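You operate a simulated robot arm through the tools that you are given. There is no shell and no other tool.

The job below is to be done with a simulated two-armed robot. You get a single attempt, and the scene is never put back.

TASK
See to the towels at the vanity: peg one out, roll one up.
Fine: the yellow towel goes over the wall rail with the orange peg pushed down on its crest, the other peg stays; finish rolling up the white towel on the top and lay it lengthwise in the emptied tray.

Only the result counts: the job must be done as asked and must still hold three seconds after the hand-in. Knocking over, shifting, dropping, spilling or breaking anything else fails it. Flat cloth is picked up by pressing the open fingertips on it (5 to 10 N) and closing them slowly along it; thin cloth reads only 2 to 8 mm in the jaws.

THE ROBOT
Two 7-joint arms with two-finger grippers on one trunk, on a base that drives. Base frame: it is fixed to the floor where the robot stands at the start and does not move with it; the origin is under the middle of the robot, x ahead of it, y to its left, z up. Units: m, rad, N and s.
The left shoulder is at the start at [0.06, 0.123, 0.945], the right one opposite. With the tool pointing down near the work surface each hand reaches from about 0.3 to 0.78 m from the robot's upright axis, wherever it stands, measured 20 degrees to its own side. Places, roughly: crest of the plain towel [-2.7, 2.2, 1.1]; plain towel [-2.75, 2.25, 1]; set [-2.7, 2.2, 0.9]; striped towel to roll (18x11x6 cm) [-2.6, 1.9, 0.9]; towel peg [-2.75, 2.5, 1]; towel to roll (18x11x6 cm) [0, 2, 1.5]; wall rail [-2.3, 3.2, 1.2]. Payload 1.47 kg a hand.
The tool frame of a hand sits at the grasp point between the pads (the TCP): z along the fingers, y along the line on which they close. The tips reach 0.016 m beyond it. The gripper opens to 0.087 m. The gripper's body begins 0.055 m behind the TCP.
Orientation is that of the tool frame in the base frame, as a unit quaternion [x, y, z, w]. With the fingers straight down and closing along the base's y, the tool's x points along the base's -x, its y along +y and its z along -z.

THE INTERFACE
- The arms move only by the tool send_rows. It takes "left_steps", "right_steps" or both (then of equal length, played together; a hand with none holds still); each is a list of rows, each a list of 7 numbers: the shift along the tool's x, y, z in units of 30 mm (1.0 is 30 mm), then the turn, a rotation vector about the tool's x, y, z in units of 5 degrees (1.0 is 5 degrees), then the finger opening in m, from 0 to 0.087. In form: [[dx, dy, dz, rx, ry, rz, hand], ...]. A call has 1 to 20 rows; each row shifts and turns the commanded pose from where the row before left it, along the tool's axes as they then stand. A call with a number of a shift or a turn outside -1 to 1 is refused whole. A row lasts 0.2 s, in which the tool goes at most 0.05 m and 0.15 rad; a call with a longer step from one row to the next is refused whole, and so is a gripper value outside its range. Where a pose cannot be reached the arm comes as near as it can. A force on the tool above 40 N (or 10 N above the force at the start of the call, whichever is more), or a blocked arm, ends the call early, and 0.2 s more pass. The fingers move at their own pace (about 0.153 m/s each) and stop on an object; they squeeze with about 28 N. The grip force told is the motor's: it shows also when the fingers shut on nothing. Time passes only in rows, and 0.2 s behind the last, so rows that do not move let the fingers close. The reply holds the time, the measured pose of the TCP, the force on the tool along the base axes, the opening and the grip force, in the units named above and with some noise, with the torque about the TCP (base axes, N m) and any sound that the robot's microphone picked up, and new pictures: "show" is both (left out), scene, wrist or none (wrist: the cameras of the hands that moved).
- Cameras (640 x 400 px; columns grow to the right, rows downward): "scene" is now at [0.099, -0.009, 1.5205]; the picture's right is [-0.09, -1.00, 0.00], its down [-0.56, 0.05, -0.83] and it looks along [0.83, -0.07, -0.56] (base axes); focal length 273 px, centre (320, 200). "left" rides on the left gripper at [0.073, -0.012, -0.09] in its tool frame; the picture's right is [0.16, 0.99, 0.00], its down [-0.72, 0.12, -0.68] and it looks along [-0.67, 0.11, 0.73] (tool axes); focal length 247 px, centre (320, 200). "right" rides on the right gripper at [0.073, 0.012, -0.09] in its tool frame; the picture's right is [-0.16, 0.99, 0.00], its down [-0.72, -0.12, -0.68] and it looks along [-0.67, -0.11, 0.73] (tool axes); focal length 247 px, centre (320, 200). There is no depth. A picture from a camera that has moved, and an enlarged one, comes with that camera's place and axes in the base frame and with its lens.
- move_column(by): slides the trunk up (or, below 0, down) by that many m; the arms and the scene camera ride with it, the base frame stays. It gives what a move gives, with no picture.
- roll_base(legs): drives the robot by 1 to 6 legs, each [ahead, left, turn to the left] in m, m and rad, along the robot's own axes; the way and the turn of a leg run together, so that a leg with both is an arc; at most 1.5 m and 3.142 rad a leg. The arms and the cameras ride along, it lands a little off, and it stops where it bumps. It gives what a move gives, and a new picture of the scene camera.
- turn_head(pan, tilt): turns the head with the scene camera to pan (to the left, within 2.094 rad either way) and tilt (down, from -0.506 to 1.204), counted from straight ahead of the robot. It gives what a move gives, and a new picture of the scene camera.
- close_up(camera, box): a new picture of the part [left, top, right, bottom] of that camera's present view, enlarged. No time passes.
- sign_off(): hands the job in; it is judged then, once.

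Nothing tells you exact positions but the pictures and the camera data. Unless the task says otherwise, let go and move clear before handing in.

The tools are called after ">>>" as a command line: name --argument value ..., lists and objects as JSON in quotes. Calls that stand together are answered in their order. send_rows: Moves the arms, as the interface text tells. Its arguments: {"type":"object","properties":{"left_steps":{"type":"array","items":{"type":"array","items":{"type":"number"}}},"right_steps":{"type":"array","items":{"type":"array","items":{"type":"number"}}},"show":{"type":"string","enum":["both","scene","wrist","none"]}},"required":[]} The other tools are called the same way: move_column (by) slides the trunk up or down; roll_base (legs) drives the base; turn_head (pan, tilt) turns the head that bears the scene camera; close_up (camera, box) takes an enlarged picture of a part of a camera's view; sign_off () hands the job in.

At the start:

```text
t: 0.0
left_ee_pos: [0.5893, 0.3131, 1.1328]
left_tool_rot: [0.0, 1.0, 0.0, 0.0]
left_wrist_force: [0.9, 0.0, 0.2]
left_moment: [0.0, 0.0, 0.0]
left_width: 0.0871
left_grip_force: 0.1
right_ee_pos: [0.4256, -0.1856, 1.1427]
right_tool_rot: [-0.001, 1.0, -0.001, 0.0]
right_wrist_force: [0.3, 0.0, -0.6]
right_moment: [0.0, -0.04, 0.02]
right_width: 0.087
right_grip_force: 0.0
trunk travel left (down, up): [-0.1, 0.13]
robot x, y, heading: [-0.0002, -0.0061, -0.002]
head pan, tilt: [-0.089, 0.592]
```

scene: 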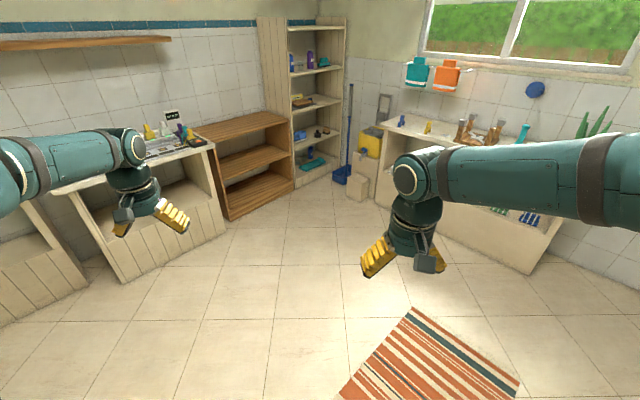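
right: 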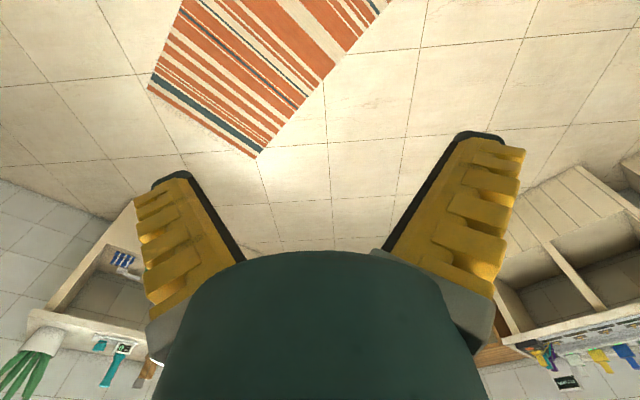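
left: 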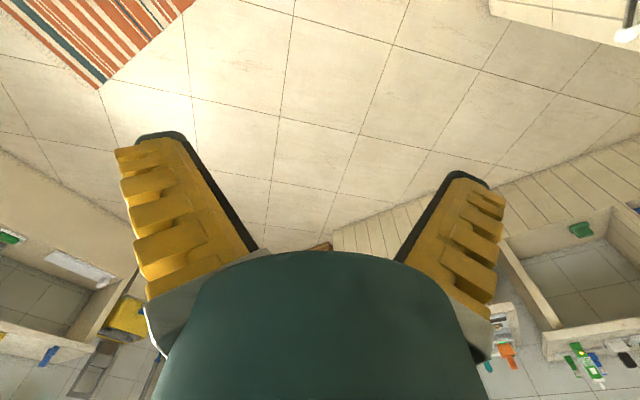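

I see a bathroom-like room with benches ahead; the listed places lie behind and to the left of me. I'll turn the head left first to look for the vanity.

>>> turn_head --pan 2.09 --tilt 0.3

>>> turn_head --pan 1.2 --tilt 0.3

```text
t: 2.0
left_ee_pos: [0.5907, 0.3144, 1.1318]
left_tool_rot: [0.0, 1.0, 0.0, 0.0]
left_wrist_force: [0.6, -0.4, 0.1]
left_moment: [0.01, -0.01, -0.01]
left_width: 0.087
left_grip_force: 0.1
right_ee_pos: [0.4258, -0.1857, 1.1431]
right_tool_rot: [0.0, 1.0, 0.0, 0.0]
right_wrist_force: [0.6, -0.9, -0.3]
right_moment: [-0.01, 0.02, 0.0]
right_width: 0.0871
right_grip_force: 0.0
trunk travel left (down, up): [-0.1, 0.13]
robot x, y, heading: [-0.0001, -0.0048, 0.003]
head pan, tilt: [2.089, 0.3]
camera scene: at [-0.0355, 0.0801, 1.5472], right [0.87, 0.49, 0.0], down [0.15, -0.26, -0.96], along [-0.47, 0.83, -0.3], focal length 273 px, centre (320, 200)
```

scene: 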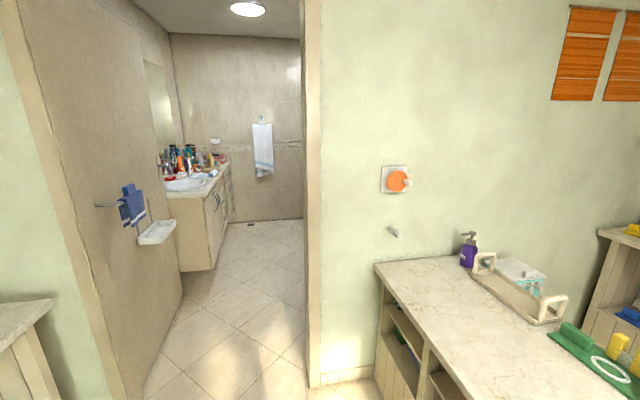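

```text
t: 3.2
left_ee_pos: [0.5906, 0.3124, 1.1316]
left_tool_rot: [0.0, 1.0, 0.0, 0.0]
left_wrist_force: [0.6, -0.5, -0.1]
left_moment: [-0.01, 0.02, 0.0]
left_width: 0.087
left_grip_force: 0.1
right_ee_pos: [0.425, -0.1853, 1.1424]
right_tool_rot: [0.0, 1.0, 0.0, 0.0]
right_wrist_force: [0.1, 0.1, 0.3]
right_moment: [0.0, -0.01, -0.01]
right_width: 0.0871
right_grip_force: 0.1
trunk travel left (down, up): [-0.1, 0.13]
robot x, y, heading: [0.0019, -0.0026, 0.001]
head pan, tilt: [1.201, 0.3]
camera scene: at [0.0444, 0.0861, 1.5472], right [0.93, -0.36, 0.0], down [-0.11, -0.28, -0.96], along [0.34, 0.89, -0.3], focal length 273 px, centre (320, 200)
```

scene: 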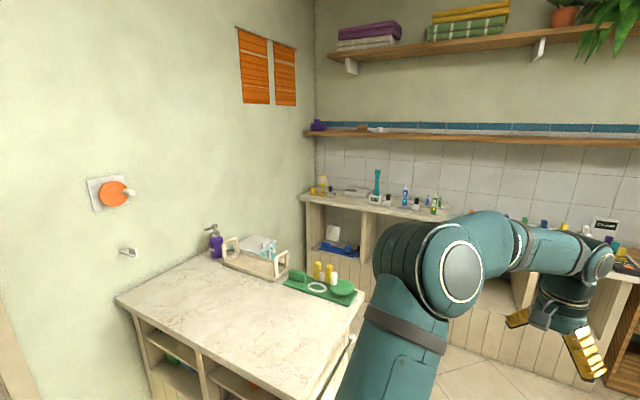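

The vanity is through the doorway behind-left of me; the rail is on its far wall. I check what is behind me before turning.

>>> turn_head --pan -2.09 --tilt 0.5

>>> turn_head --pan 2.09 --tilt 0.8

>>> turn_head --pan 1.0 --tilt 0.9

```text
t: 6.0
left_ee_pos: [0.591, 0.3128, 1.1322]
left_tool_rot: [0.0, 1.0, 0.0, 0.0]
left_wrist_force: [0.0, 0.2, -0.1]
left_moment: [0.0, -0.02, 0.02]
left_width: 0.087
left_grip_force: 0.1
right_ee_pos: [0.4265, -0.1869, 1.1433]
right_tool_rot: [-0.001, 1.0, 0.0, 0.0]
right_wrist_force: [-0.5, -0.2, 0.4]
right_moment: [0.0, -0.02, -0.01]
right_width: 0.0868
right_grip_force: 0.0
trunk travel left (down, up): [-0.1, 0.13]
robot x, y, heading: [0.0038, -0.0, -0.004]
head pan, tilt: [-2.089, 0.499]
camera scene: at [-0.0344, -0.08, 1.5288], right [-0.87, 0.5, 0.0], down [0.24, 0.42, -0.88], along [-0.43, -0.76, -0.48], focal length 273 px, centre (320, 200)
```

scene: 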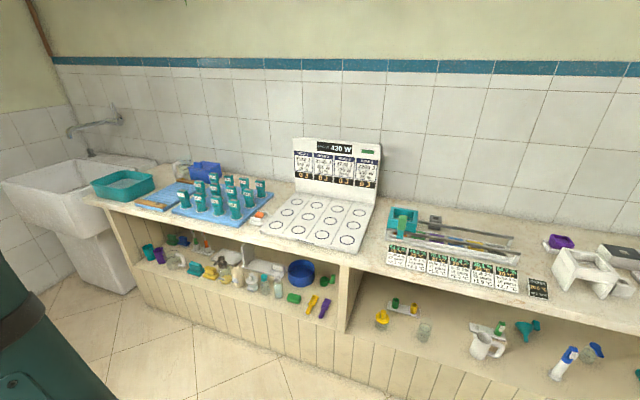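

```text
t: 9.4
left_ee_pos: [0.5898, 0.3128, 1.1313]
left_tool_rot: [0.0, 1.0, 0.0, 0.0]
left_wrist_force: [-1.3, -0.7, 0.3]
left_moment: [0.01, 0.02, -0.01]
left_width: 0.0869
left_grip_force: 0.2
right_ee_pos: [0.4272, -0.1854, 1.1439]
right_tool_rot: [0.001, 1.0, 0.0, 0.0]
right_wrist_force: [-0.3, 0.3, -0.2]
right_moment: [0.01, -0.01, 0.04]
right_width: 0.0872
right_grip_force: 0.0
trunk travel left (down, up): [-0.1, 0.13]
robot x, y, heading: [-0.0002, 0.0053, -0.002]
head pan, tilt: [2.089, 0.799]
camera scene: at [-0.0292, 0.0691, 1.5028], right [0.87, 0.5, 0.0], down [0.35, -0.62, -0.7], along [-0.35, 0.61, -0.72], focal length 273 px, centre (320, 200)
```

scene: 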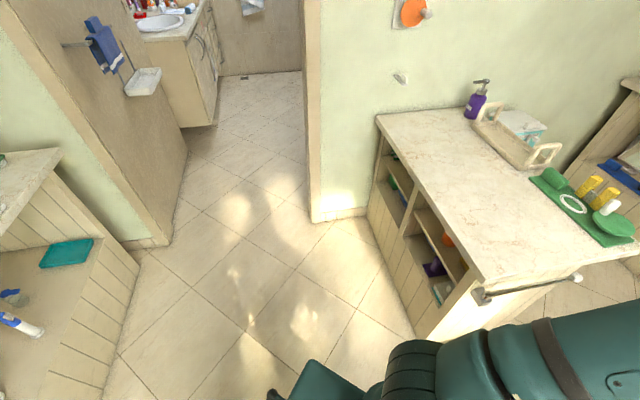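

```text
t: 10.8
left_ee_pos: [0.5888, 0.3131, 1.1318]
left_tool_rot: [0.001, 1.0, 0.0, 0.0]
left_wrist_force: [0.1, 0.1, -0.3]
left_moment: [0.02, 0.0, 0.03]
left_width: 0.0868
left_grip_force: 0.1
right_ee_pos: [0.4257, -0.1853, 1.1437]
right_tool_rot: [0.0, 1.0, 0.0, 0.0]
right_wrist_force: [0.5, 0.5, -0.4]
right_moment: [0.01, 0.02, 0.02]
right_width: 0.087
right_grip_force: 0.1
trunk travel left (down, up): [-0.1, 0.13]
robot x, y, heading: [-0.0046, -0.0032, 0.0]
head pan, tilt: [1.0, 0.901]
camera scene: at [0.0514, 0.0626, 1.4949], right [0.84, -0.54, 0.0], down [-0.42, -0.66, -0.62], along [0.34, 0.52, -0.78], focal length 273 px, centre (320, 200)
```

scene: 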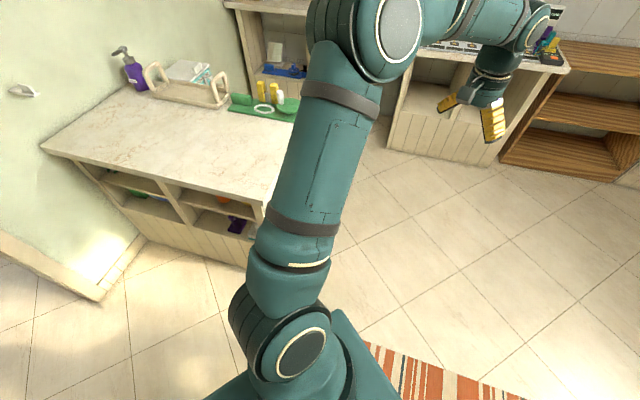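

The doorway is about 0.98 m wide, and the room axes are rotated ~0.73 rad from my base frame. I tuck the left hand in, then turn towards the doorway.

>>> send_rows --left_steps '[[0.89, -0.7, 0, 0, 0, 0, 0.087], [0.89, -0.7, 0, 0, 0, 0, 0.087], [0.89, -0.7, 0, 0, 0, 0, 0.087], [0.89, -0.7, 0, 0, 0, 0, 0.087], [0.89, -0.7, 0, 0, 0, 0, 0.087], [0.89, -0.7, 0, 0, 0, 0, 0.087]]' --show "none"

>>> turn_head --pan 0 --tilt 0.5

>>> roll_base --legs '[[0, 0, 2.3], [0, 0.2, 0]]'

```text
t: 12.2
left_ee_pos: [0.4281, 0.1874, 1.1308]
left_tool_rot: [0.0, 1.0, -0.001, 0.0]
left_wrist_force: [-0.2, -0.1, -1.1]
left_moment: [-0.01, 0.0, 0.0]
left_width: 0.0871
left_grip_force: 0.0
right_ee_pos: [0.4245, -0.1859, 1.1435]
right_tool_rot: [0.0, 1.0, 0.0, 0.0]
right_wrist_force: [0.1, -0.1, 0.4]
right_moment: [-0.03, 0.01, 0.01]
right_width: 0.087
right_grip_force: 0.1
trunk travel left (down, up): [-0.1, 0.13]
robot x, y, heading: [0.0011, 0.0036, 0.002]
head pan, tilt: [1.0, 0.901]
```

```text
t: 13.4
left_ee_pos: [0.4296, 0.1894, 1.1314]
left_tool_rot: [0.0, 1.0, 0.0, 0.0]
left_wrist_force: [-0.5, 0.0, 0.7]
left_moment: [0.0, 0.03, 0.0]
left_width: 0.087
left_grip_force: 0.2
right_ee_pos: [0.4258, -0.1857, 1.1438]
right_tool_rot: [-0.001, 1.0, 0.0, 0.0]
right_wrist_force: [-0.1, -1.0, 0.4]
right_moment: [0.02, -0.02, 0.0]
right_width: 0.0868
right_grip_force: 0.0
trunk travel left (down, up): [-0.1, 0.13]
robot x, y, heading: [-0.0022, -0.0052, 0.002]
head pan, tilt: [0.0, 0.499]
camera scene: at [0.1017, -0.001, 1.5288], right [0.0, -1.0, 0.0], down [-0.48, 0.0, -0.88], along [0.88, 0.0, -0.48], focal length 273 px, centre (320, 200)
```

scene: 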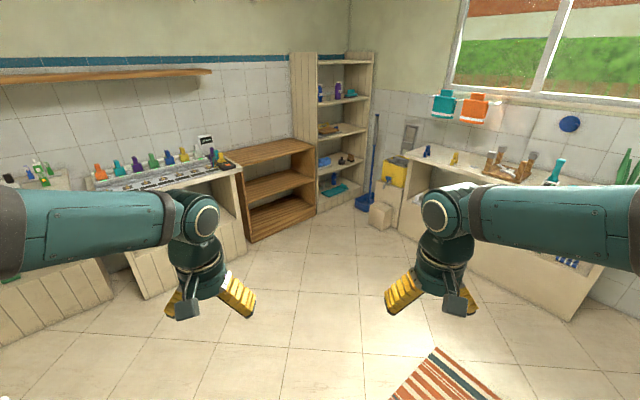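

```text
t: 21.2
left_ee_pos: [-0.5771, 0.0675, 1.1316]
left_tool_rot: [0.91, -0.416, 0.0, 0.001]
left_wrist_force: [-0.1, -0.9, -0.3]
left_moment: [-0.03, -0.02, -0.01]
left_width: 0.087
left_grip_force: 0.1
right_ee_pos: [-0.2906, 0.311, 1.143]
right_tool_rot: [0.91, -0.415, -0.001, 0.0]
right_wrist_force: [0.3, -0.2, 0.1]
right_moment: [-0.02, -0.04, -0.01]
right_width: 0.087
right_grip_force: 0.0
trunk travel left (down, up): [-0.1, 0.13]
robot x, y, heading: [-0.1543, -0.1319, 2.285]
head pan, tilt: [0.0, 0.499]
camera scene: at [-0.2184, -0.0575, 1.5288], right [0.76, 0.65, 0.0], down [0.31, -0.36, -0.88], along [-0.57, 0.66, -0.48], focal length 273 px, centre (320, 200)
```

scene: 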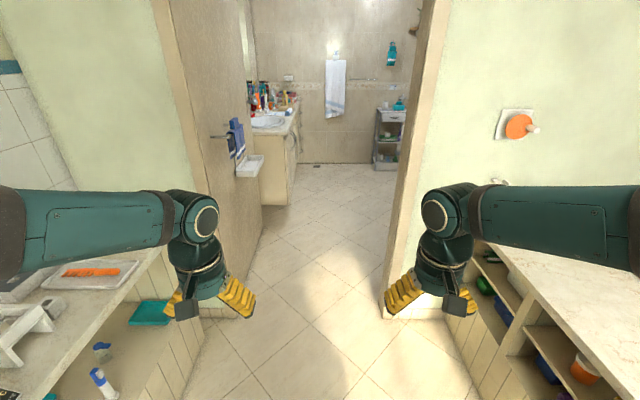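

I'm facing the doorway, but the elbows stick out about as wide as the opening. I stretch both hands forward to bring the elbows in.

>>> send_rows --left_steps '[[-1, -0.15, 0, 0, 0, 0, 0.087], [-1, -0.15, 0, 0, 0, 0, 0.087], [-1, -0.15, 0, 0, 0, 0, 0.087], [-1, -0.15, 0, 0, 0, 0, 0.087], [-1, -0.15, 0, 0, 0, 0, 0.087], [-1, -0.15, 0, 0, 0, 0, 0.087], [-1, -0.15, 0, 0, 0, 0, 0.087]]' --right_steps '[[-1, 0.15, 0, 0, 0, 0, 0.087], [-1, 0.15, 0, 0, 0, 0, 0.087], [-1, 0.15, 0, 0, 0, 0, 0.087], [-1, 0.15, 0, 0, 0, 0, 0.087], [-1, 0.15, 0, 0, 0, 0, 0.087], [-1, 0.15, 0, 0, 0, 0, 0.087], [-1, 0.15, 0, 0, 0, 0, 0.087]]' --show "scene"

>>> turn_head --pan 0.9 --tilt 0.8

>>> turn_head --pan -0.9 --tilt 0.8

```text
t: 22.9
left_ee_pos: [-0.6886, 0.2493, 1.1298]
left_tool_rot: [0.909, -0.417, 0.001, -0.001]
left_wrist_force: [-0.6, 0.5, -0.1]
left_moment: [0.0, -0.02, -0.01]
left_width: 0.0868
left_grip_force: 0.0
right_ee_pos: [-0.4544, 0.4496, 1.1429]
right_tool_rot: [0.91, -0.415, 0.002, 0.001]
right_wrist_force: [-0.5, -0.1, -0.7]
right_moment: [-0.04, -0.05, 0.01]
right_width: 0.0872
right_grip_force: 0.2
trunk travel left (down, up): [-0.1, 0.13]
robot x, y, heading: [-0.1533, -0.1312, 2.284]
head pan, tilt: [0.0, 0.499]
camera scene: at [-0.2194, -0.0556, 1.5286], right [0.76, 0.65, 0.0], down [0.31, -0.36, -0.88], along [-0.57, 0.66, -0.48], focal length 273 px, centre (320, 200)
```

scene: 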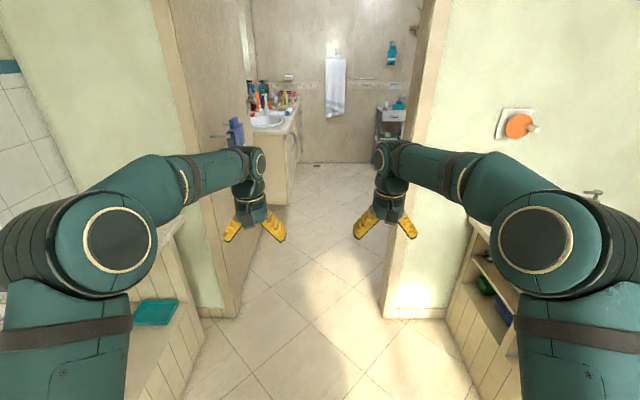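

```text
t: 24.1
left_ee_pos: [-0.6888, 0.247, 1.132]
left_tool_rot: [0.91, -0.416, 0.001, 0.0]
left_wrist_force: [0.1, -0.8, 0.2]
left_moment: [0.03, 0.0, 0.0]
left_width: 0.0871
left_grip_force: 0.1
right_ee_pos: [-0.4507, 0.4476, 1.1437]
right_tool_rot: [0.91, -0.415, 0.001, 0.0]
right_wrist_force: [0.4, -0.2, -0.3]
right_moment: [0.0, -0.03, -0.02]
right_width: 0.0872
right_grip_force: 0.1
trunk travel left (down, up): [-0.1, 0.13]
robot x, y, heading: [-0.1532, -0.1327, 2.288]
head pan, tilt: [0.901, 0.799]
camera scene: at [-0.2392, -0.1294, 1.5029], right [-0.04, 1.0, 0.0], down [0.72, 0.03, -0.7], along [-0.7, -0.03, -0.72], focal length 273 px, centre (320, 200)
```

scene: 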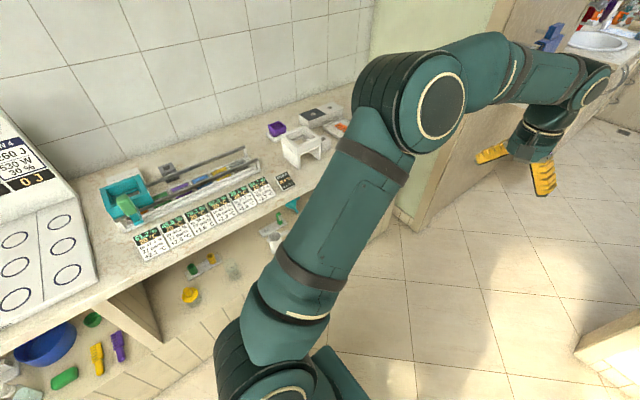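

```text
t: 25.9
left_ee_pos: [-0.6886, 0.2469, 1.1295]
left_tool_rot: [0.91, -0.416, 0.001, 0.0]
left_wrist_force: [0.5, -0.1, -0.1]
left_moment: [0.0, -0.04, 0.01]
left_width: 0.087
left_grip_force: 0.1
right_ee_pos: [-0.4524, 0.4482, 1.1436]
right_tool_rot: [0.91, -0.415, 0.0, -0.001]
right_wrist_force: [-0.6, 0.7, 0.2]
right_moment: [0.01, 0.04, 0.0]
right_width: 0.0872
right_grip_force: 0.0
trunk travel left (down, up): [-0.1, 0.13]
robot x, y, heading: [-0.1515, -0.1315, 2.29]
head pan, tilt: [-0.901, 0.799]
camera scene: at [-0.1435, -0.0467, 1.5028], right [0.98, -0.19, 0.0], down [-0.13, -0.7, -0.7], along [0.13, 0.69, -0.72], focal length 273 px, centre (320, 200)
```

scene: 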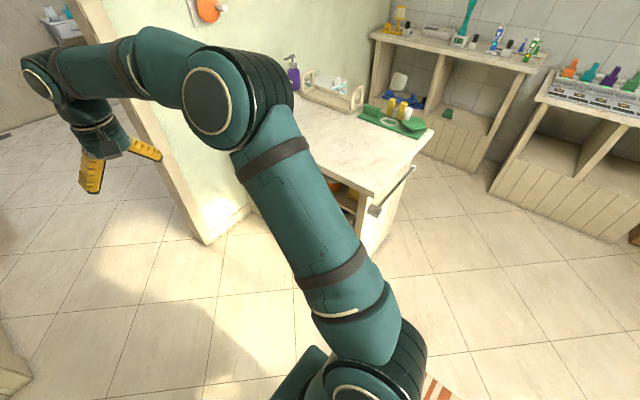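

Elbows are now narrow (~0.33 m per side). I drive into the doorway.

>>> turn_head --pan 0.25 --tilt 0.45

>>> roll_base --legs '[[1.4, 0, 0]]'

```text
t: 27.2
left_ee_pos: [-0.6884, 0.2479, 1.1314]
left_tool_rot: [0.909, -0.416, 0.0, 0.0]
left_wrist_force: [-0.4, 0.1, -0.3]
left_moment: [-0.03, 0.0, 0.01]
left_width: 0.0869
left_grip_force: 0.1
right_ee_pos: [-0.4515, 0.4472, 1.1434]
right_tool_rot: [0.91, -0.415, 0.0, 0.0]
right_wrist_force: [0.4, 0.4, 0.1]
right_moment: [0.04, 0.01, 0.01]
right_width: 0.0871
right_grip_force: 0.1
trunk travel left (down, up): [-0.1, 0.13]
robot x, y, heading: [-0.1501, -0.1335, 2.28]
head pan, tilt: [0.25, 0.45]
camera scene: at [-0.2339, -0.0735, 1.5332], right [0.57, 0.82, 0.0], down [0.36, -0.25, -0.9], along [-0.74, 0.51, -0.44], focal length 273 px, centre (320, 200)
```

scene: 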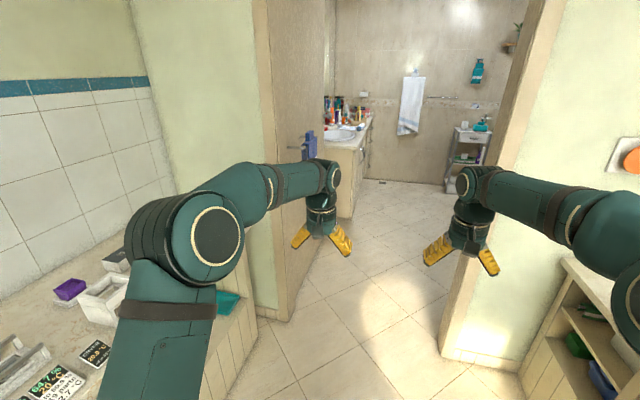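

```text
t: 34.4
left_ee_pos: [-1.6412, 1.3165, 1.1321]
left_tool_rot: [0.912, -0.409, 0.0, 0.0]
left_wrist_force: [0.1, 0.0, 0.7]
left_moment: [0.0, 0.0, -0.02]
left_width: 0.0871
left_grip_force: 0.1
right_ee_pos: [-1.4064, 1.521, 1.1433]
right_tool_rot: [0.913, -0.408, 0.0, 0.0]
right_wrist_force: [-0.3, 0.7, 0.9]
right_moment: [-0.03, 0.02, 0.0]
right_width: 0.087
right_grip_force: 0.1
trunk travel left (down, up): [-0.1, 0.13]
robot x, y, heading: [-1.0955, 0.945, 2.297]
head pan, tilt: [0.25, 0.45]
camera scene: at [-1.1811, 1.0028, 1.5332], right [0.56, 0.83, 0.0], down [0.36, -0.24, -0.9], along [-0.75, 0.5, -0.44], focal length 273 px, centre (320, 200)
```

scene: 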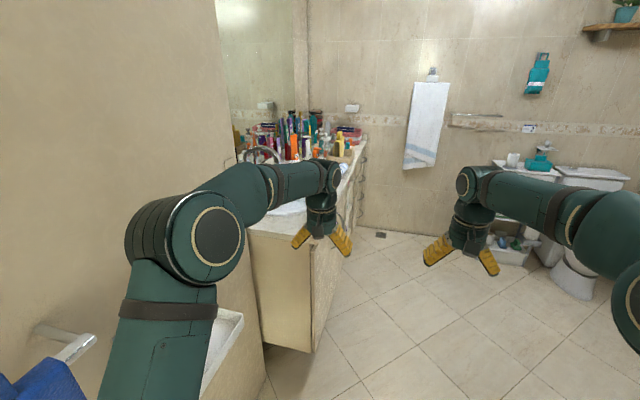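

I'm in the doorway and can see the vanity and far wall. I zoom in on the vanity top and the rail.

>>> close_up --camera "scene" --box '[230, 90, 390, 190]'

>>> close_up --camera "scene" --box '[390, 50, 630, 200]'

>>> turn_head --pan -0.5 --tilt 0.5

```text
4.00 times, centred on (310, 140) of scene
camera zoom: at [-1.1811, 1.0028, 1.5332], right [0.56, 0.83, 0.0], down [0.36, -0.24, -0.9], along [-0.75, 0.5, -0.44], focal length 1092 px, centre (360, 440)
```

zoom: 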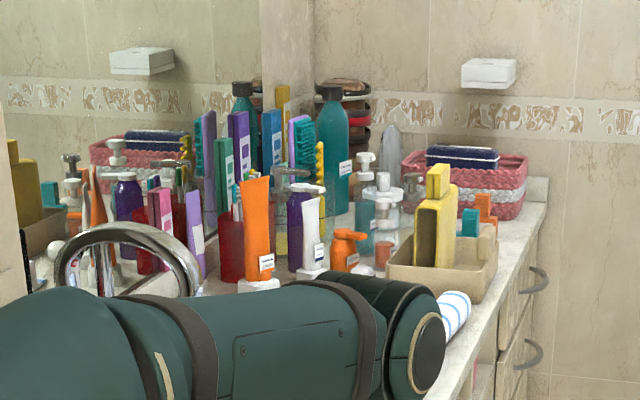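

```text
2.67 times, centred on (510, 125) of scene
camera zoom: at [-1.1811, 1.0028, 1.5332], right [0.56, 0.83, 0.0], down [0.36, -0.24, -0.9], along [-0.75, 0.5, -0.44], focal length 728 px, centre (-187, 400)
```

zoom: 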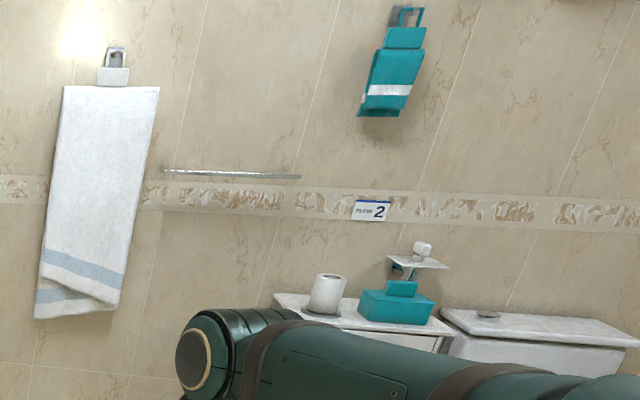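

```text
t: 35.5
left_ee_pos: [-1.6404, 1.3177, 1.1322]
left_tool_rot: [0.913, -0.409, -0.001, 0.0]
left_wrist_force: [1.1, -0.3, -0.2]
left_moment: [0.01, 0.01, -0.03]
left_width: 0.0868
left_grip_force: 0.0
right_ee_pos: [-1.4057, 1.5216, 1.1435]
right_tool_rot: [0.912, -0.41, 0.0, 0.001]
right_wrist_force: [0.0, -0.1, 0.0]
right_moment: [-0.01, 0.02, -0.02]
right_width: 0.0866
right_grip_force: 0.2
trunk travel left (down, up): [-0.1, 0.13]
robot x, y, heading: [-1.1008, 0.9461, 2.298]
head pan, tilt: [-0.499, 0.499]
camera scene: at [-1.1254, 1.0398, 1.5288], right [0.97, 0.23, 0.0], down [0.11, -0.47, -0.88], along [-0.2, 0.85, -0.48], focal length 273 px, centre (320, 200)
```

scene: 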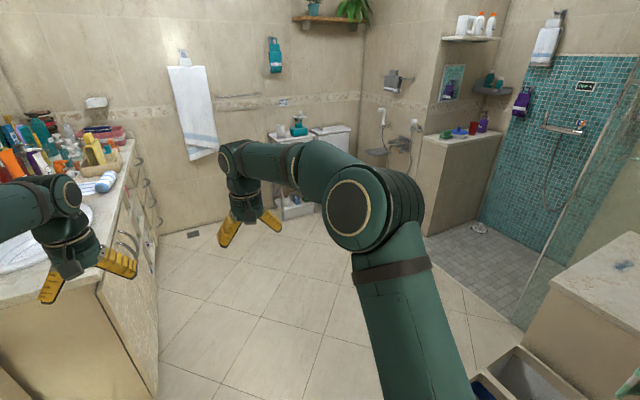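

The yellow towel stands in a tan tray with an orange and a turquoise peg behind it; the striped white roll lies in front of the tray. I drive in, turning to face the vanity well clear of it.

>>> roll_base --legs '[[1.2, -0.5, 0], [0, 0, 1.57]]'

>>> turn_head --pan -0.6 --tilt 0.5

```text
t: 45.8
left_ee_pos: [-1.8753, 1.6111, 1.1328]
left_tool_rot: [0.929, 0.37, 0.0, 0.0]
left_wrist_force: [-0.2, 0.4, -0.1]
left_moment: [0.0, 0.02, 0.02]
left_width: 0.0869
left_grip_force: 0.1
right_ee_pos: [-2.085, 1.8379, 1.1429]
right_tool_rot: [0.929, 0.37, 0.001, 0.0]
right_wrist_force: [0.0, -0.1, 0.2]
right_moment: [0.06, 0.01, -0.02]
right_width: 0.0869
right_grip_force: 0.0
trunk travel left (down, up): [-0.1, 0.13]
robot x, y, heading: [-1.5205, 2.1641, -2.384]
head pan, tilt: [-0.499, 0.499]
camera scene: at [-1.614, 2.132, 1.5288], right [-0.26, 0.97, 0.0], down [0.46, 0.12, -0.88], along [-0.85, -0.23, -0.48], focal length 273 px, centre (320, 200)
```

scene: 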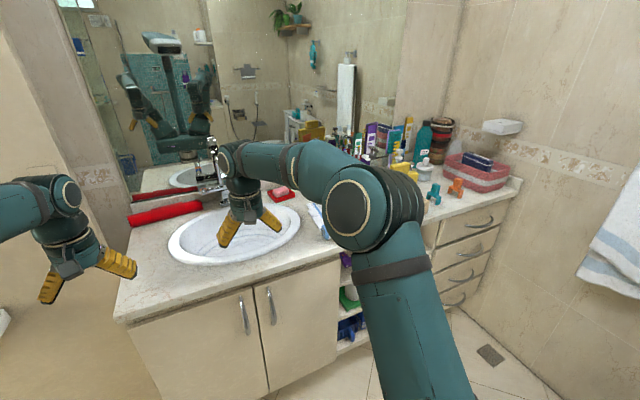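

```text
t: 46.5
left_ee_pos: [-1.8748, 1.611, 1.1305]
left_tool_rot: [0.929, 0.371, -0.001, 0.0]
left_wrist_force: [0.0, 0.2, 0.0]
left_moment: [-0.01, -0.02, 0.0]
left_width: 0.0869
left_grip_force: 0.1
right_ee_pos: [-2.0862, 1.8372, 1.1442]
right_tool_rot: [0.929, 0.371, 0.0, 0.0]
right_wrist_force: [0.1, 1.1, 0.4]
right_moment: [0.02, 0.02, -0.04]
right_width: 0.0869
right_grip_force: 0.1
trunk travel left (down, up): [-0.1, 0.13]
robot x, y, heading: [-1.5178, 2.1633, -2.383]
head pan, tilt: [-0.6, 0.499]
camera scene: at [-1.616, 2.1411, 1.5288], right [-0.16, 0.99, 0.0], down [0.47, 0.08, -0.88], along [-0.87, -0.14, -0.48], focal length 273 px, centre (320, 200)
```

scene: 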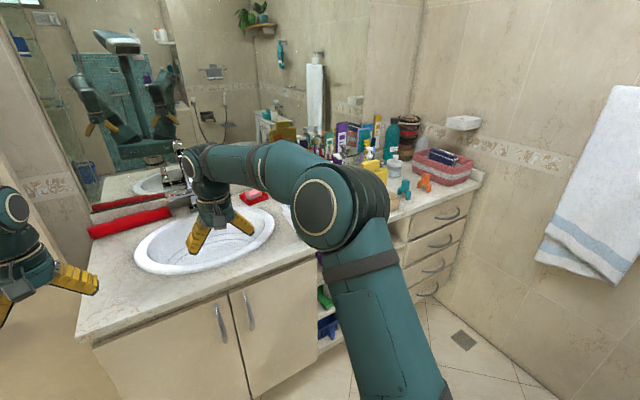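

I'm facing the vanity at its door-side end. I slide sideways to the right so that the tray is in front of me.

>>> roll_base --legs '[[0.0, -0.62, -0.02]]'

>>> turn_head --pan 0 --tilt 0.6

```text
t: 52.4
left_ee_pos: [-2.3085, 2.0726, 1.1318]
left_tool_rot: [0.934, 0.357, 0.001, 0.0]
left_wrist_force: [-0.3, -0.3, 0.4]
left_moment: [0.01, -0.03, 0.01]
left_width: 0.0871
left_grip_force: 0.0
right_ee_pos: [-2.512, 2.3058, 1.1442]
right_tool_rot: [0.934, 0.357, -0.001, 0.0]
right_wrist_force: [-1.1, 0.5, -0.3]
right_moment: [0.02, -0.03, -0.01]
right_width: 0.0872
right_grip_force: 0.2
trunk travel left (down, up): [-0.1, 0.13]
robot x, y, heading: [-1.9361, 2.6177, -2.412]
head pan, tilt: [-0.6, 0.499]
camera scene: at [-2.0337, 2.5963, 1.5288], right [-0.13, 0.99, 0.0], down [0.47, 0.06, -0.88], along [-0.87, -0.11, -0.48], focal length 273 px, centre (320, 200)
```

scene: 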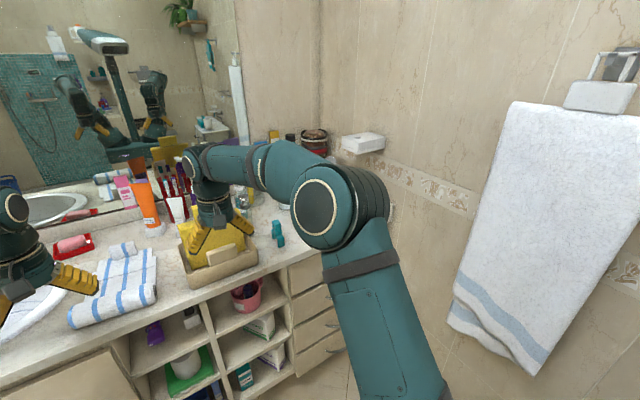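

```text
t: 53.4
left_ee_pos: [-2.3081, 2.0741, 1.1324]
left_tool_rot: [0.934, 0.356, 0.0, 0.0]
left_wrist_force: [-0.4, 0.1, -0.2]
left_moment: [0.02, -0.04, -0.01]
left_width: 0.087
left_grip_force: 0.0
right_ee_pos: [-2.5124, 2.3066, 1.1443]
right_tool_rot: [0.934, 0.357, 0.0, 0.0]
right_wrist_force: [0.5, 0.2, 0.0]
right_moment: [-0.02, 0.0, -0.04]
right_width: 0.087
right_grip_force: 0.0
trunk travel left (down, up): [-0.1, 0.13]
robot x, y, heading: [-1.9377, 2.618, -2.413]
head pan, tilt: [0.0, 0.6]
camera scene: at [-2.0092, 2.5491, 1.5197], right [-0.67, 0.75, 0.0], down [0.42, 0.38, -0.83], along [-0.62, -0.55, -0.56], focal length 273 px, centre (320, 200)
```

scene: 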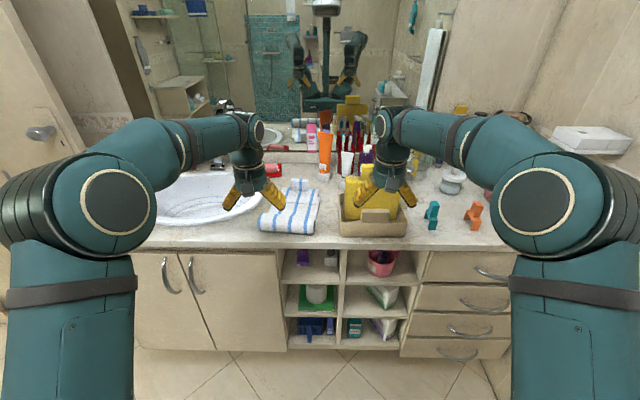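

The tray with the yellow towel and both pegs are right in front of me. I zoom in for details.

>>> close_up --camera "scene" --box '[240, 110, 400, 210]'

>>> close_up --camera "scene" --box '[330, 160, 490, 260]'

>>> close_up --camera "right" --box '[0, 0, 640, 400]'

>>> close_up --camera "left" --box '[0, 0, 640, 400]'

```text
4.00 times, centred on (320, 160) of scene
camera zoom: at [-2.0092, 2.5491, 1.5197], right [-0.67, 0.75, 0.0], down [0.42, 0.38, -0.83], along [-0.62, -0.55, -0.56], focal length 1092 px, centre (320, 360)
```

zoom: 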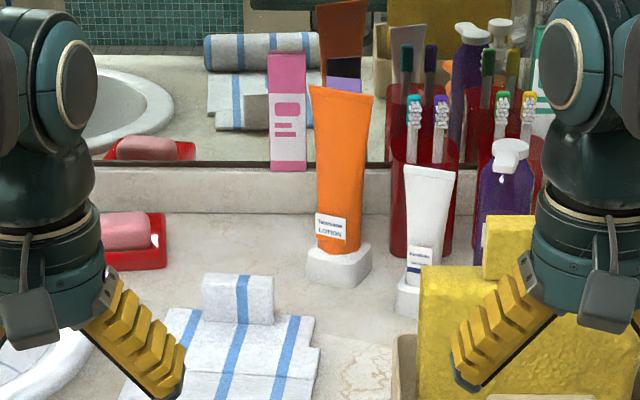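

```text
4.00 times, centred on (410, 210) of scene
camera zoom: at [-2.0092, 2.5491, 1.5197], right [-0.67, 0.75, 0.0], down [0.42, 0.38, -0.83], along [-0.62, -0.55, -0.56], focal length 1092 px, centre (-40, 160)
```

zoom: 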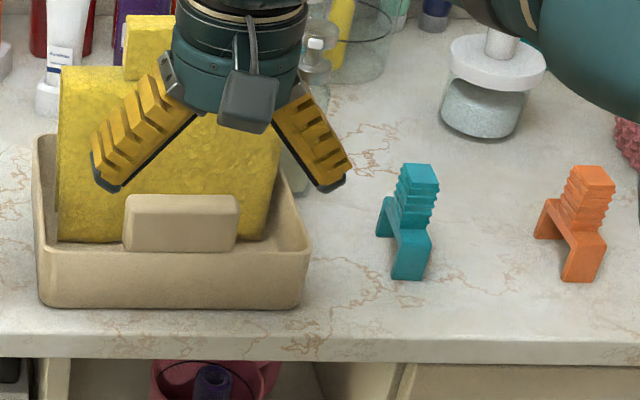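

```text
1.00 times, centred on (320, 200) of right (not enlarged: the box is as wide or as high as the picture)
camera zoom: at [-2.4494, 2.3456, 1.2333], right [0.54, -0.84, 0.0], down [-0.62, -0.4, 0.68], along [-0.57, -0.37, -0.73], focal length 247 px, centre (320, 200)
```

zoom: 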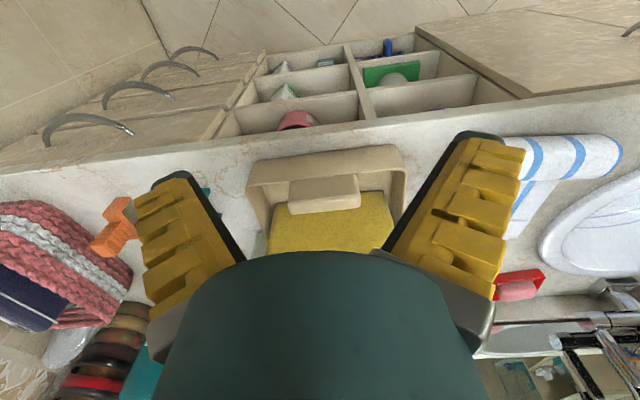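

```text
1.00 times, centred on (320, 200) of left (not enlarged: the box is as wide or as high as the picture)
camera zoom: at [-2.2625, 2.1297, 1.2203], right [0.78, -0.63, 0.0], down [-0.46, -0.57, 0.68], along [-0.43, -0.53, -0.73], focal length 247 px, centre (320, 200)
```

zoom: 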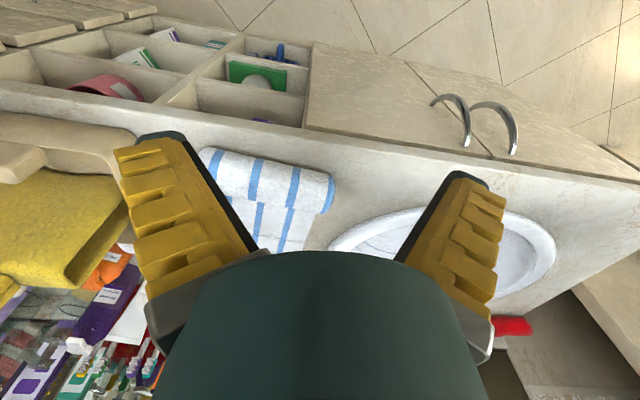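

The yellow towel stands in the tray; the hand hides part of it. I draw both hands back and up to see the set plainly.

>>> send_rows --left_steps '[[0.9, 0.6, -0.5, 0, 0, 0, 0.087], [0.9, 0.6, -0.5, 0, 0, 0, 0.087], [0.9, 0.6, -0.5, 0, 0, 0, 0.087], [0.9, 0.6, -0.5, 0, 0, 0, 0.087], [0.9, 0.6, -0.5, 0, 0, 0, 0.087], [0.9, 0.6, -0.5, 0, 0, 0, 0.087], [0.9, 0.6, -0.5, 0, 0, 0, 0.087]]' --right_steps '[[0.9, -0.6, -0.5, 0, 0, 0, 0.087], [0.9, -0.6, -0.5, 0, 0, 0, 0.087], [0.9, -0.6, -0.5, 0, 0, 0, 0.087], [0.9, -0.6, -0.5, 0, 0, 0, 0.087], [0.9, -0.6, -0.5, 0, 0, 0, 0.087], [0.9, -0.6, -0.5, 0, 0, 0, 0.087], [0.9, -0.6, -0.5, 0, 0, 0, 0.087]]' --show "scene"

>>> close_up --camera "scene" --box '[240, 130, 400, 230]'

>>> close_up --camera "scene" --box '[330, 150, 490, 250]'

```text
t: 55.0
left_ee_pos: [-2.0791, 2.1096, 1.2373]
left_tool_rot: [0.935, 0.355, -0.001, 0.0]
left_wrist_force: [-0.9, -0.2, 0.0]
left_moment: [-0.03, 0.02, 0.01]
left_width: 0.0871
left_grip_force: 0.0
right_ee_pos: [-2.453, 2.5295, 1.2518]
right_tool_rot: [0.934, 0.356, -0.001, 0.001]
right_wrist_force: [-0.6, 0.0, -0.5]
right_moment: [-0.02, 0.01, 0.02]
right_width: 0.0869
right_grip_force: 0.1
trunk travel left (down, up): [-0.1, 0.13]
robot x, y, heading: [-1.9384, 2.6178, -2.416]
head pan, tilt: [0.0, 0.6]
camera scene: at [-2.0073, 2.5506, 1.5199], right [-0.67, 0.74, 0.0], down [0.42, 0.38, -0.83], along [-0.62, -0.55, -0.56], focal length 273 px, centre (320, 200)
```

scene: 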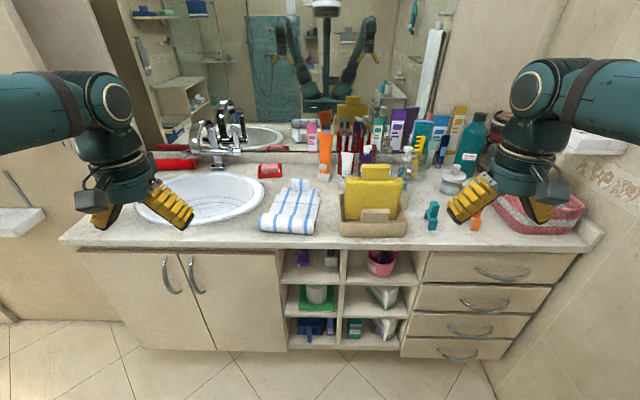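

```text
4.00 times, centred on (320, 180) of scene
camera zoom: at [-2.0073, 2.5506, 1.5199], right [-0.67, 0.74, 0.0], down [0.42, 0.38, -0.83], along [-0.62, -0.55, -0.56], focal length 1092 px, centre (320, 280)
```

zoom: 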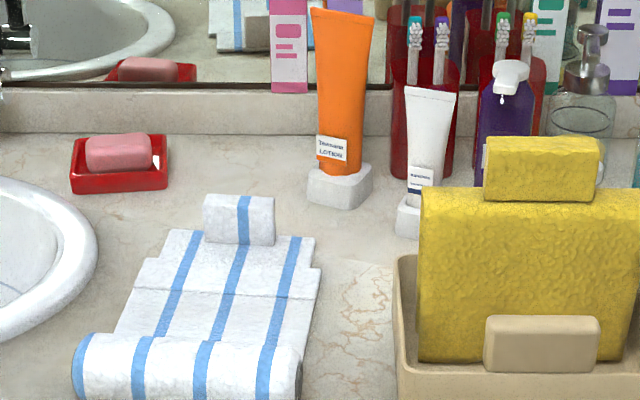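

```text
4.00 times, centred on (410, 200) of scene
camera zoom: at [-2.0073, 2.5506, 1.5199], right [-0.67, 0.74, 0.0], down [0.42, 0.38, -0.83], along [-0.62, -0.55, -0.56], focal length 1092 px, centre (-40, 200)
```

zoom: 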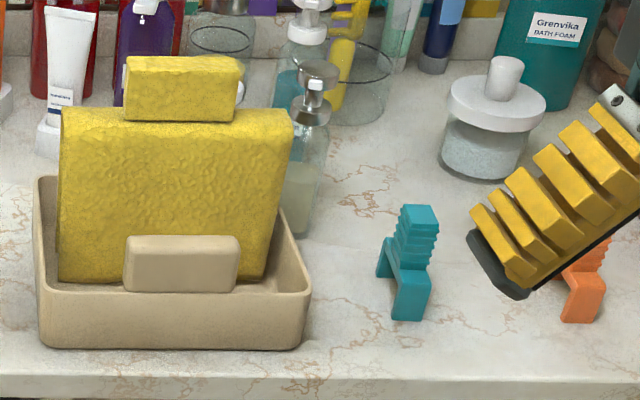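

I see the yellow saddle-shaped towel with a grip tab on its crest, in the tan tray; pegs stand to its right; the white towel, half rolled, to its left. I zoom further for shapes.

>>> close_up --camera "scene" --box '[336, 156, 416, 206]'

>>> close_up --camera "scene" --box '[410, 180, 490, 230]'

>>> close_up --camera "scene" --box '[250, 170, 346, 230]'

>>> close_up --camera "right" --box '[0, 0, 640, 400]'

```text
8.00 times, centred on (376, 181) of scene
camera zoom: at [-2.0073, 2.5506, 1.5199], right [-0.67, 0.74, 0.0], down [0.42, 0.38, -0.83], along [-0.62, -0.55, -0.56], focal length 2185 px, centre (-128, 352)
```

zoom: 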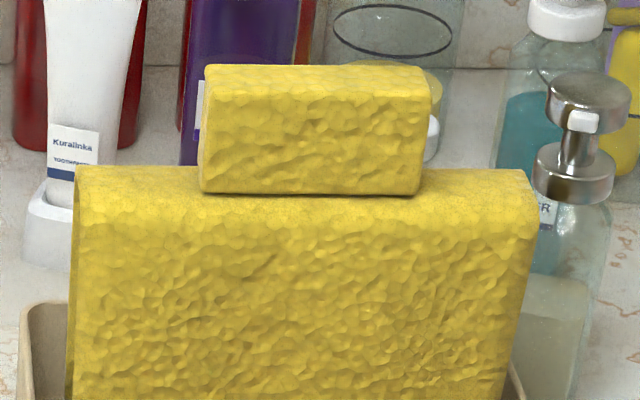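

```text
8.00 times, centred on (450, 205) of scene
camera zoom: at [-2.0073, 2.5506, 1.5199], right [-0.67, 0.74, 0.0], down [0.42, 0.38, -0.83], along [-0.62, -0.55, -0.56], focal length 2185 px, centre (-720, 160)
```

zoom: 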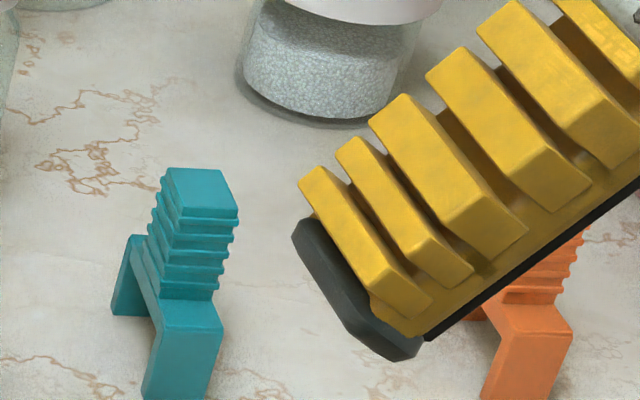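

```text
6.67 times, centred on (298, 200) of scene
camera zoom: at [-2.0073, 2.5506, 1.5199], right [-0.67, 0.74, 0.0], down [0.42, 0.38, -0.83], along [-0.62, -0.55, -0.56], focal length 1821 px, centre (467, 200)
```

zoom: 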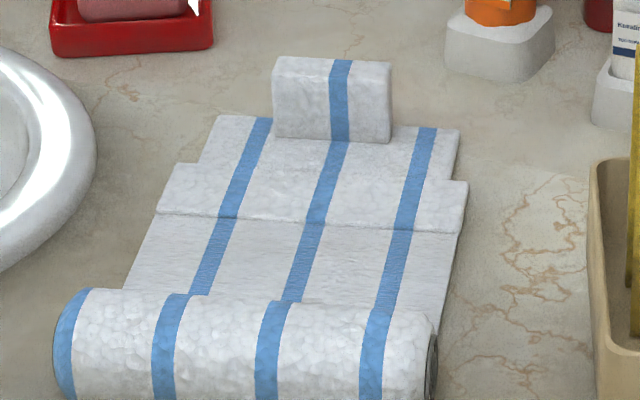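

```text
1.00 times, centred on (320, 200) of right (not enlarged: the box is as wide or as high as the picture)
camera zoom: at [-2.3907, 2.5688, 1.3408], right [0.54, -0.84, 0.0], down [-0.62, -0.4, 0.68], along [-0.57, -0.37, -0.73], focal length 247 px, centre (320, 200)
```

zoom: 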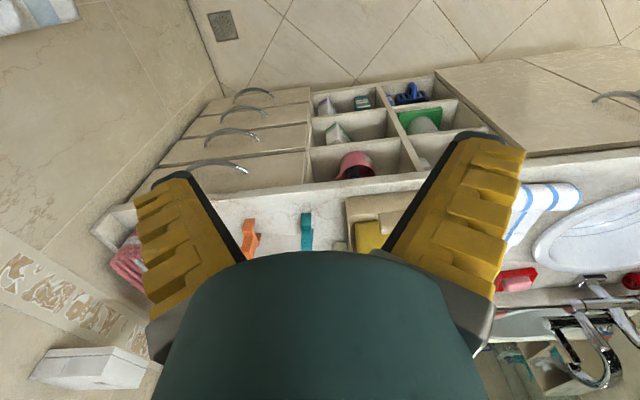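

Counter is at z≈0.92, the towel tab at about (-2.69, 2.17, 1.13), the orange peg near (-2.89, 2.47). I move closer so both are in reach.

>>> roll_base --legs '[[0.24, -0.1, 0]]'

>>> turn_head --pan -0.25 --tilt 0.75

>>> close_up --camera "scene" --box '[200, 100, 360, 200]'

>>> close_up --camera "left" --box '[0, 0, 640, 400]'

>>> close_up --camera "right" --box '[0, 0, 640, 400]'

```text
t: 56.8
left_ee_pos: [-2.32, 2.025, 1.2363]
left_tool_rot: [0.934, 0.358, 0.0, -0.001]
left_wrist_force: [0.1, -0.7, 0.7]
left_moment: [0.02, 0.0, 0.02]
left_width: 0.087
left_grip_force: 0.0
right_ee_pos: [-2.6966, 2.4453, 1.2516]
right_tool_rot: [0.934, 0.358, 0.0, 0.0]
right_wrist_force: [0.2, -0.6, 0.5]
right_moment: [-0.01, 0.01, -0.04]
right_width: 0.0872
right_grip_force: 0.0
trunk travel left (down, up): [-0.1, 0.13]
robot x, y, heading: [-2.1727, 2.5328, -2.411]
head pan, tilt: [0.0, 0.6]
camera scene: at [-2.25, 2.4667, 1.5196], right [-0.67, 0.74, 0.0], down [0.42, 0.38, -0.82], along [-0.61, -0.55, -0.57], focal length 273 px, centre (320, 200)
```

scene: 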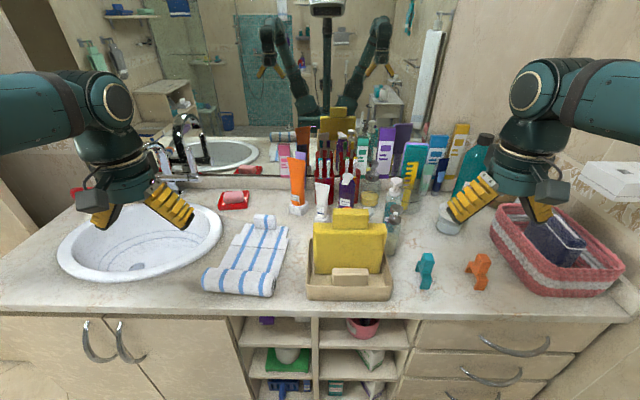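

```text
t: 57.6
left_ee_pos: [-2.3202, 2.0244, 1.2371]
left_tool_rot: [0.934, 0.357, 0.0, 0.0]
left_wrist_force: [0.7, -0.4, 0.9]
left_moment: [-0.01, 0.0, -0.01]
left_width: 0.0872
left_grip_force: 0.2
right_ee_pos: [-2.6939, 2.4455, 1.2514]
right_tool_rot: [0.934, 0.358, 0.0, 0.0]
right_wrist_force: [0.2, 0.1, -0.5]
right_moment: [-0.01, -0.01, -0.01]
right_width: 0.087
right_grip_force: 0.0
trunk travel left (down, up): [-0.1, 0.13]
robot x, y, heading: [-2.1751, 2.5304, -2.409]
head pan, tilt: [-0.25, 0.75]
camera scene: at [-2.2565, 2.4877, 1.5069], right [-0.46, 0.89, 0.0], down [0.6, 0.32, -0.73], along [-0.65, -0.34, -0.68], focal length 273 px, centre (320, 200)
```

scene: 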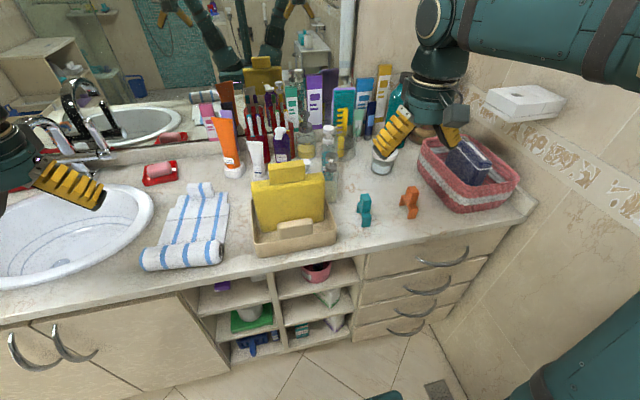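

```text
4.00 times, centred on (280, 150) of scene
camera zoom: at [-2.2565, 2.4877, 1.5069], right [-0.46, 0.89, 0.0], down [0.6, 0.32, -0.73], along [-0.65, -0.34, -0.68], focal length 1092 px, centre (480, 400)
```

zoom: 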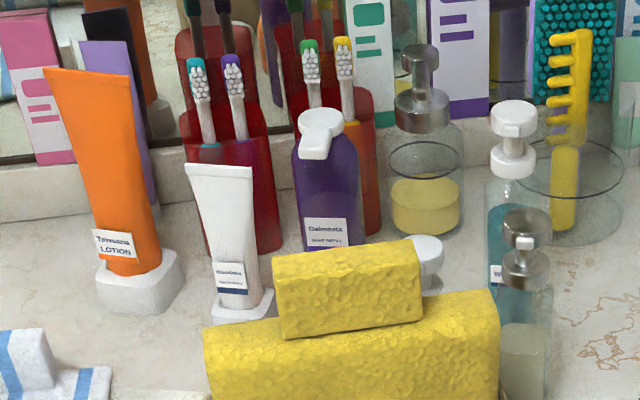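

```text
1.00 times, centred on (320, 200) of left (not enlarged: the box is as wide or as high as the picture)
camera zoom: at [-2.2742, 2.0813, 1.3255], right [0.78, -0.63, 0.0], down [-0.46, -0.57, 0.68], along [-0.43, -0.53, -0.73], focal length 247 px, centre (320, 200)
```

zoom: 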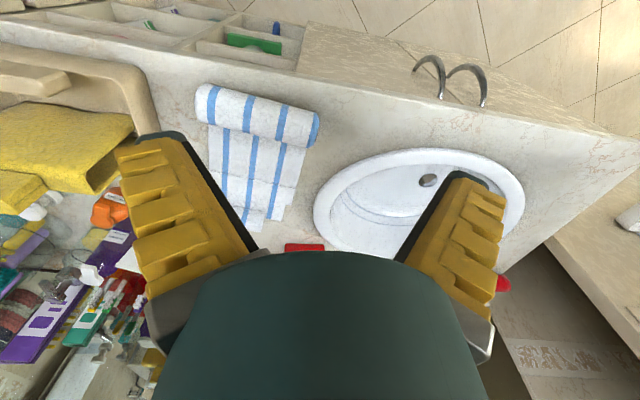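

```text
1.00 times, centred on (320, 200) of right (not enlarged: the box is as wide or as high as the picture)
camera zoom: at [-2.6323, 2.4845, 1.3401], right [0.54, -0.84, 0.0], down [-0.62, -0.4, 0.68], along [-0.57, -0.37, -0.73], focal length 247 px, centre (320, 200)
```

zoom: 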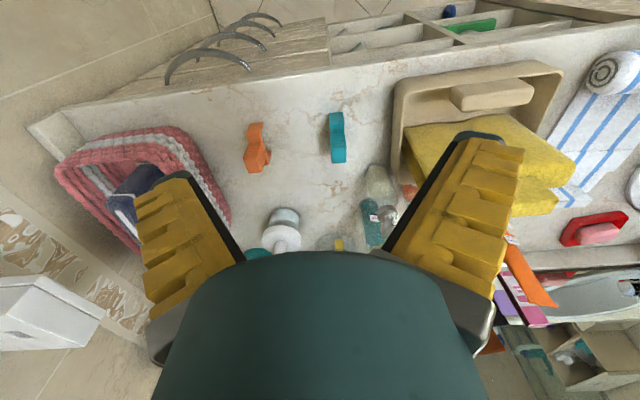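

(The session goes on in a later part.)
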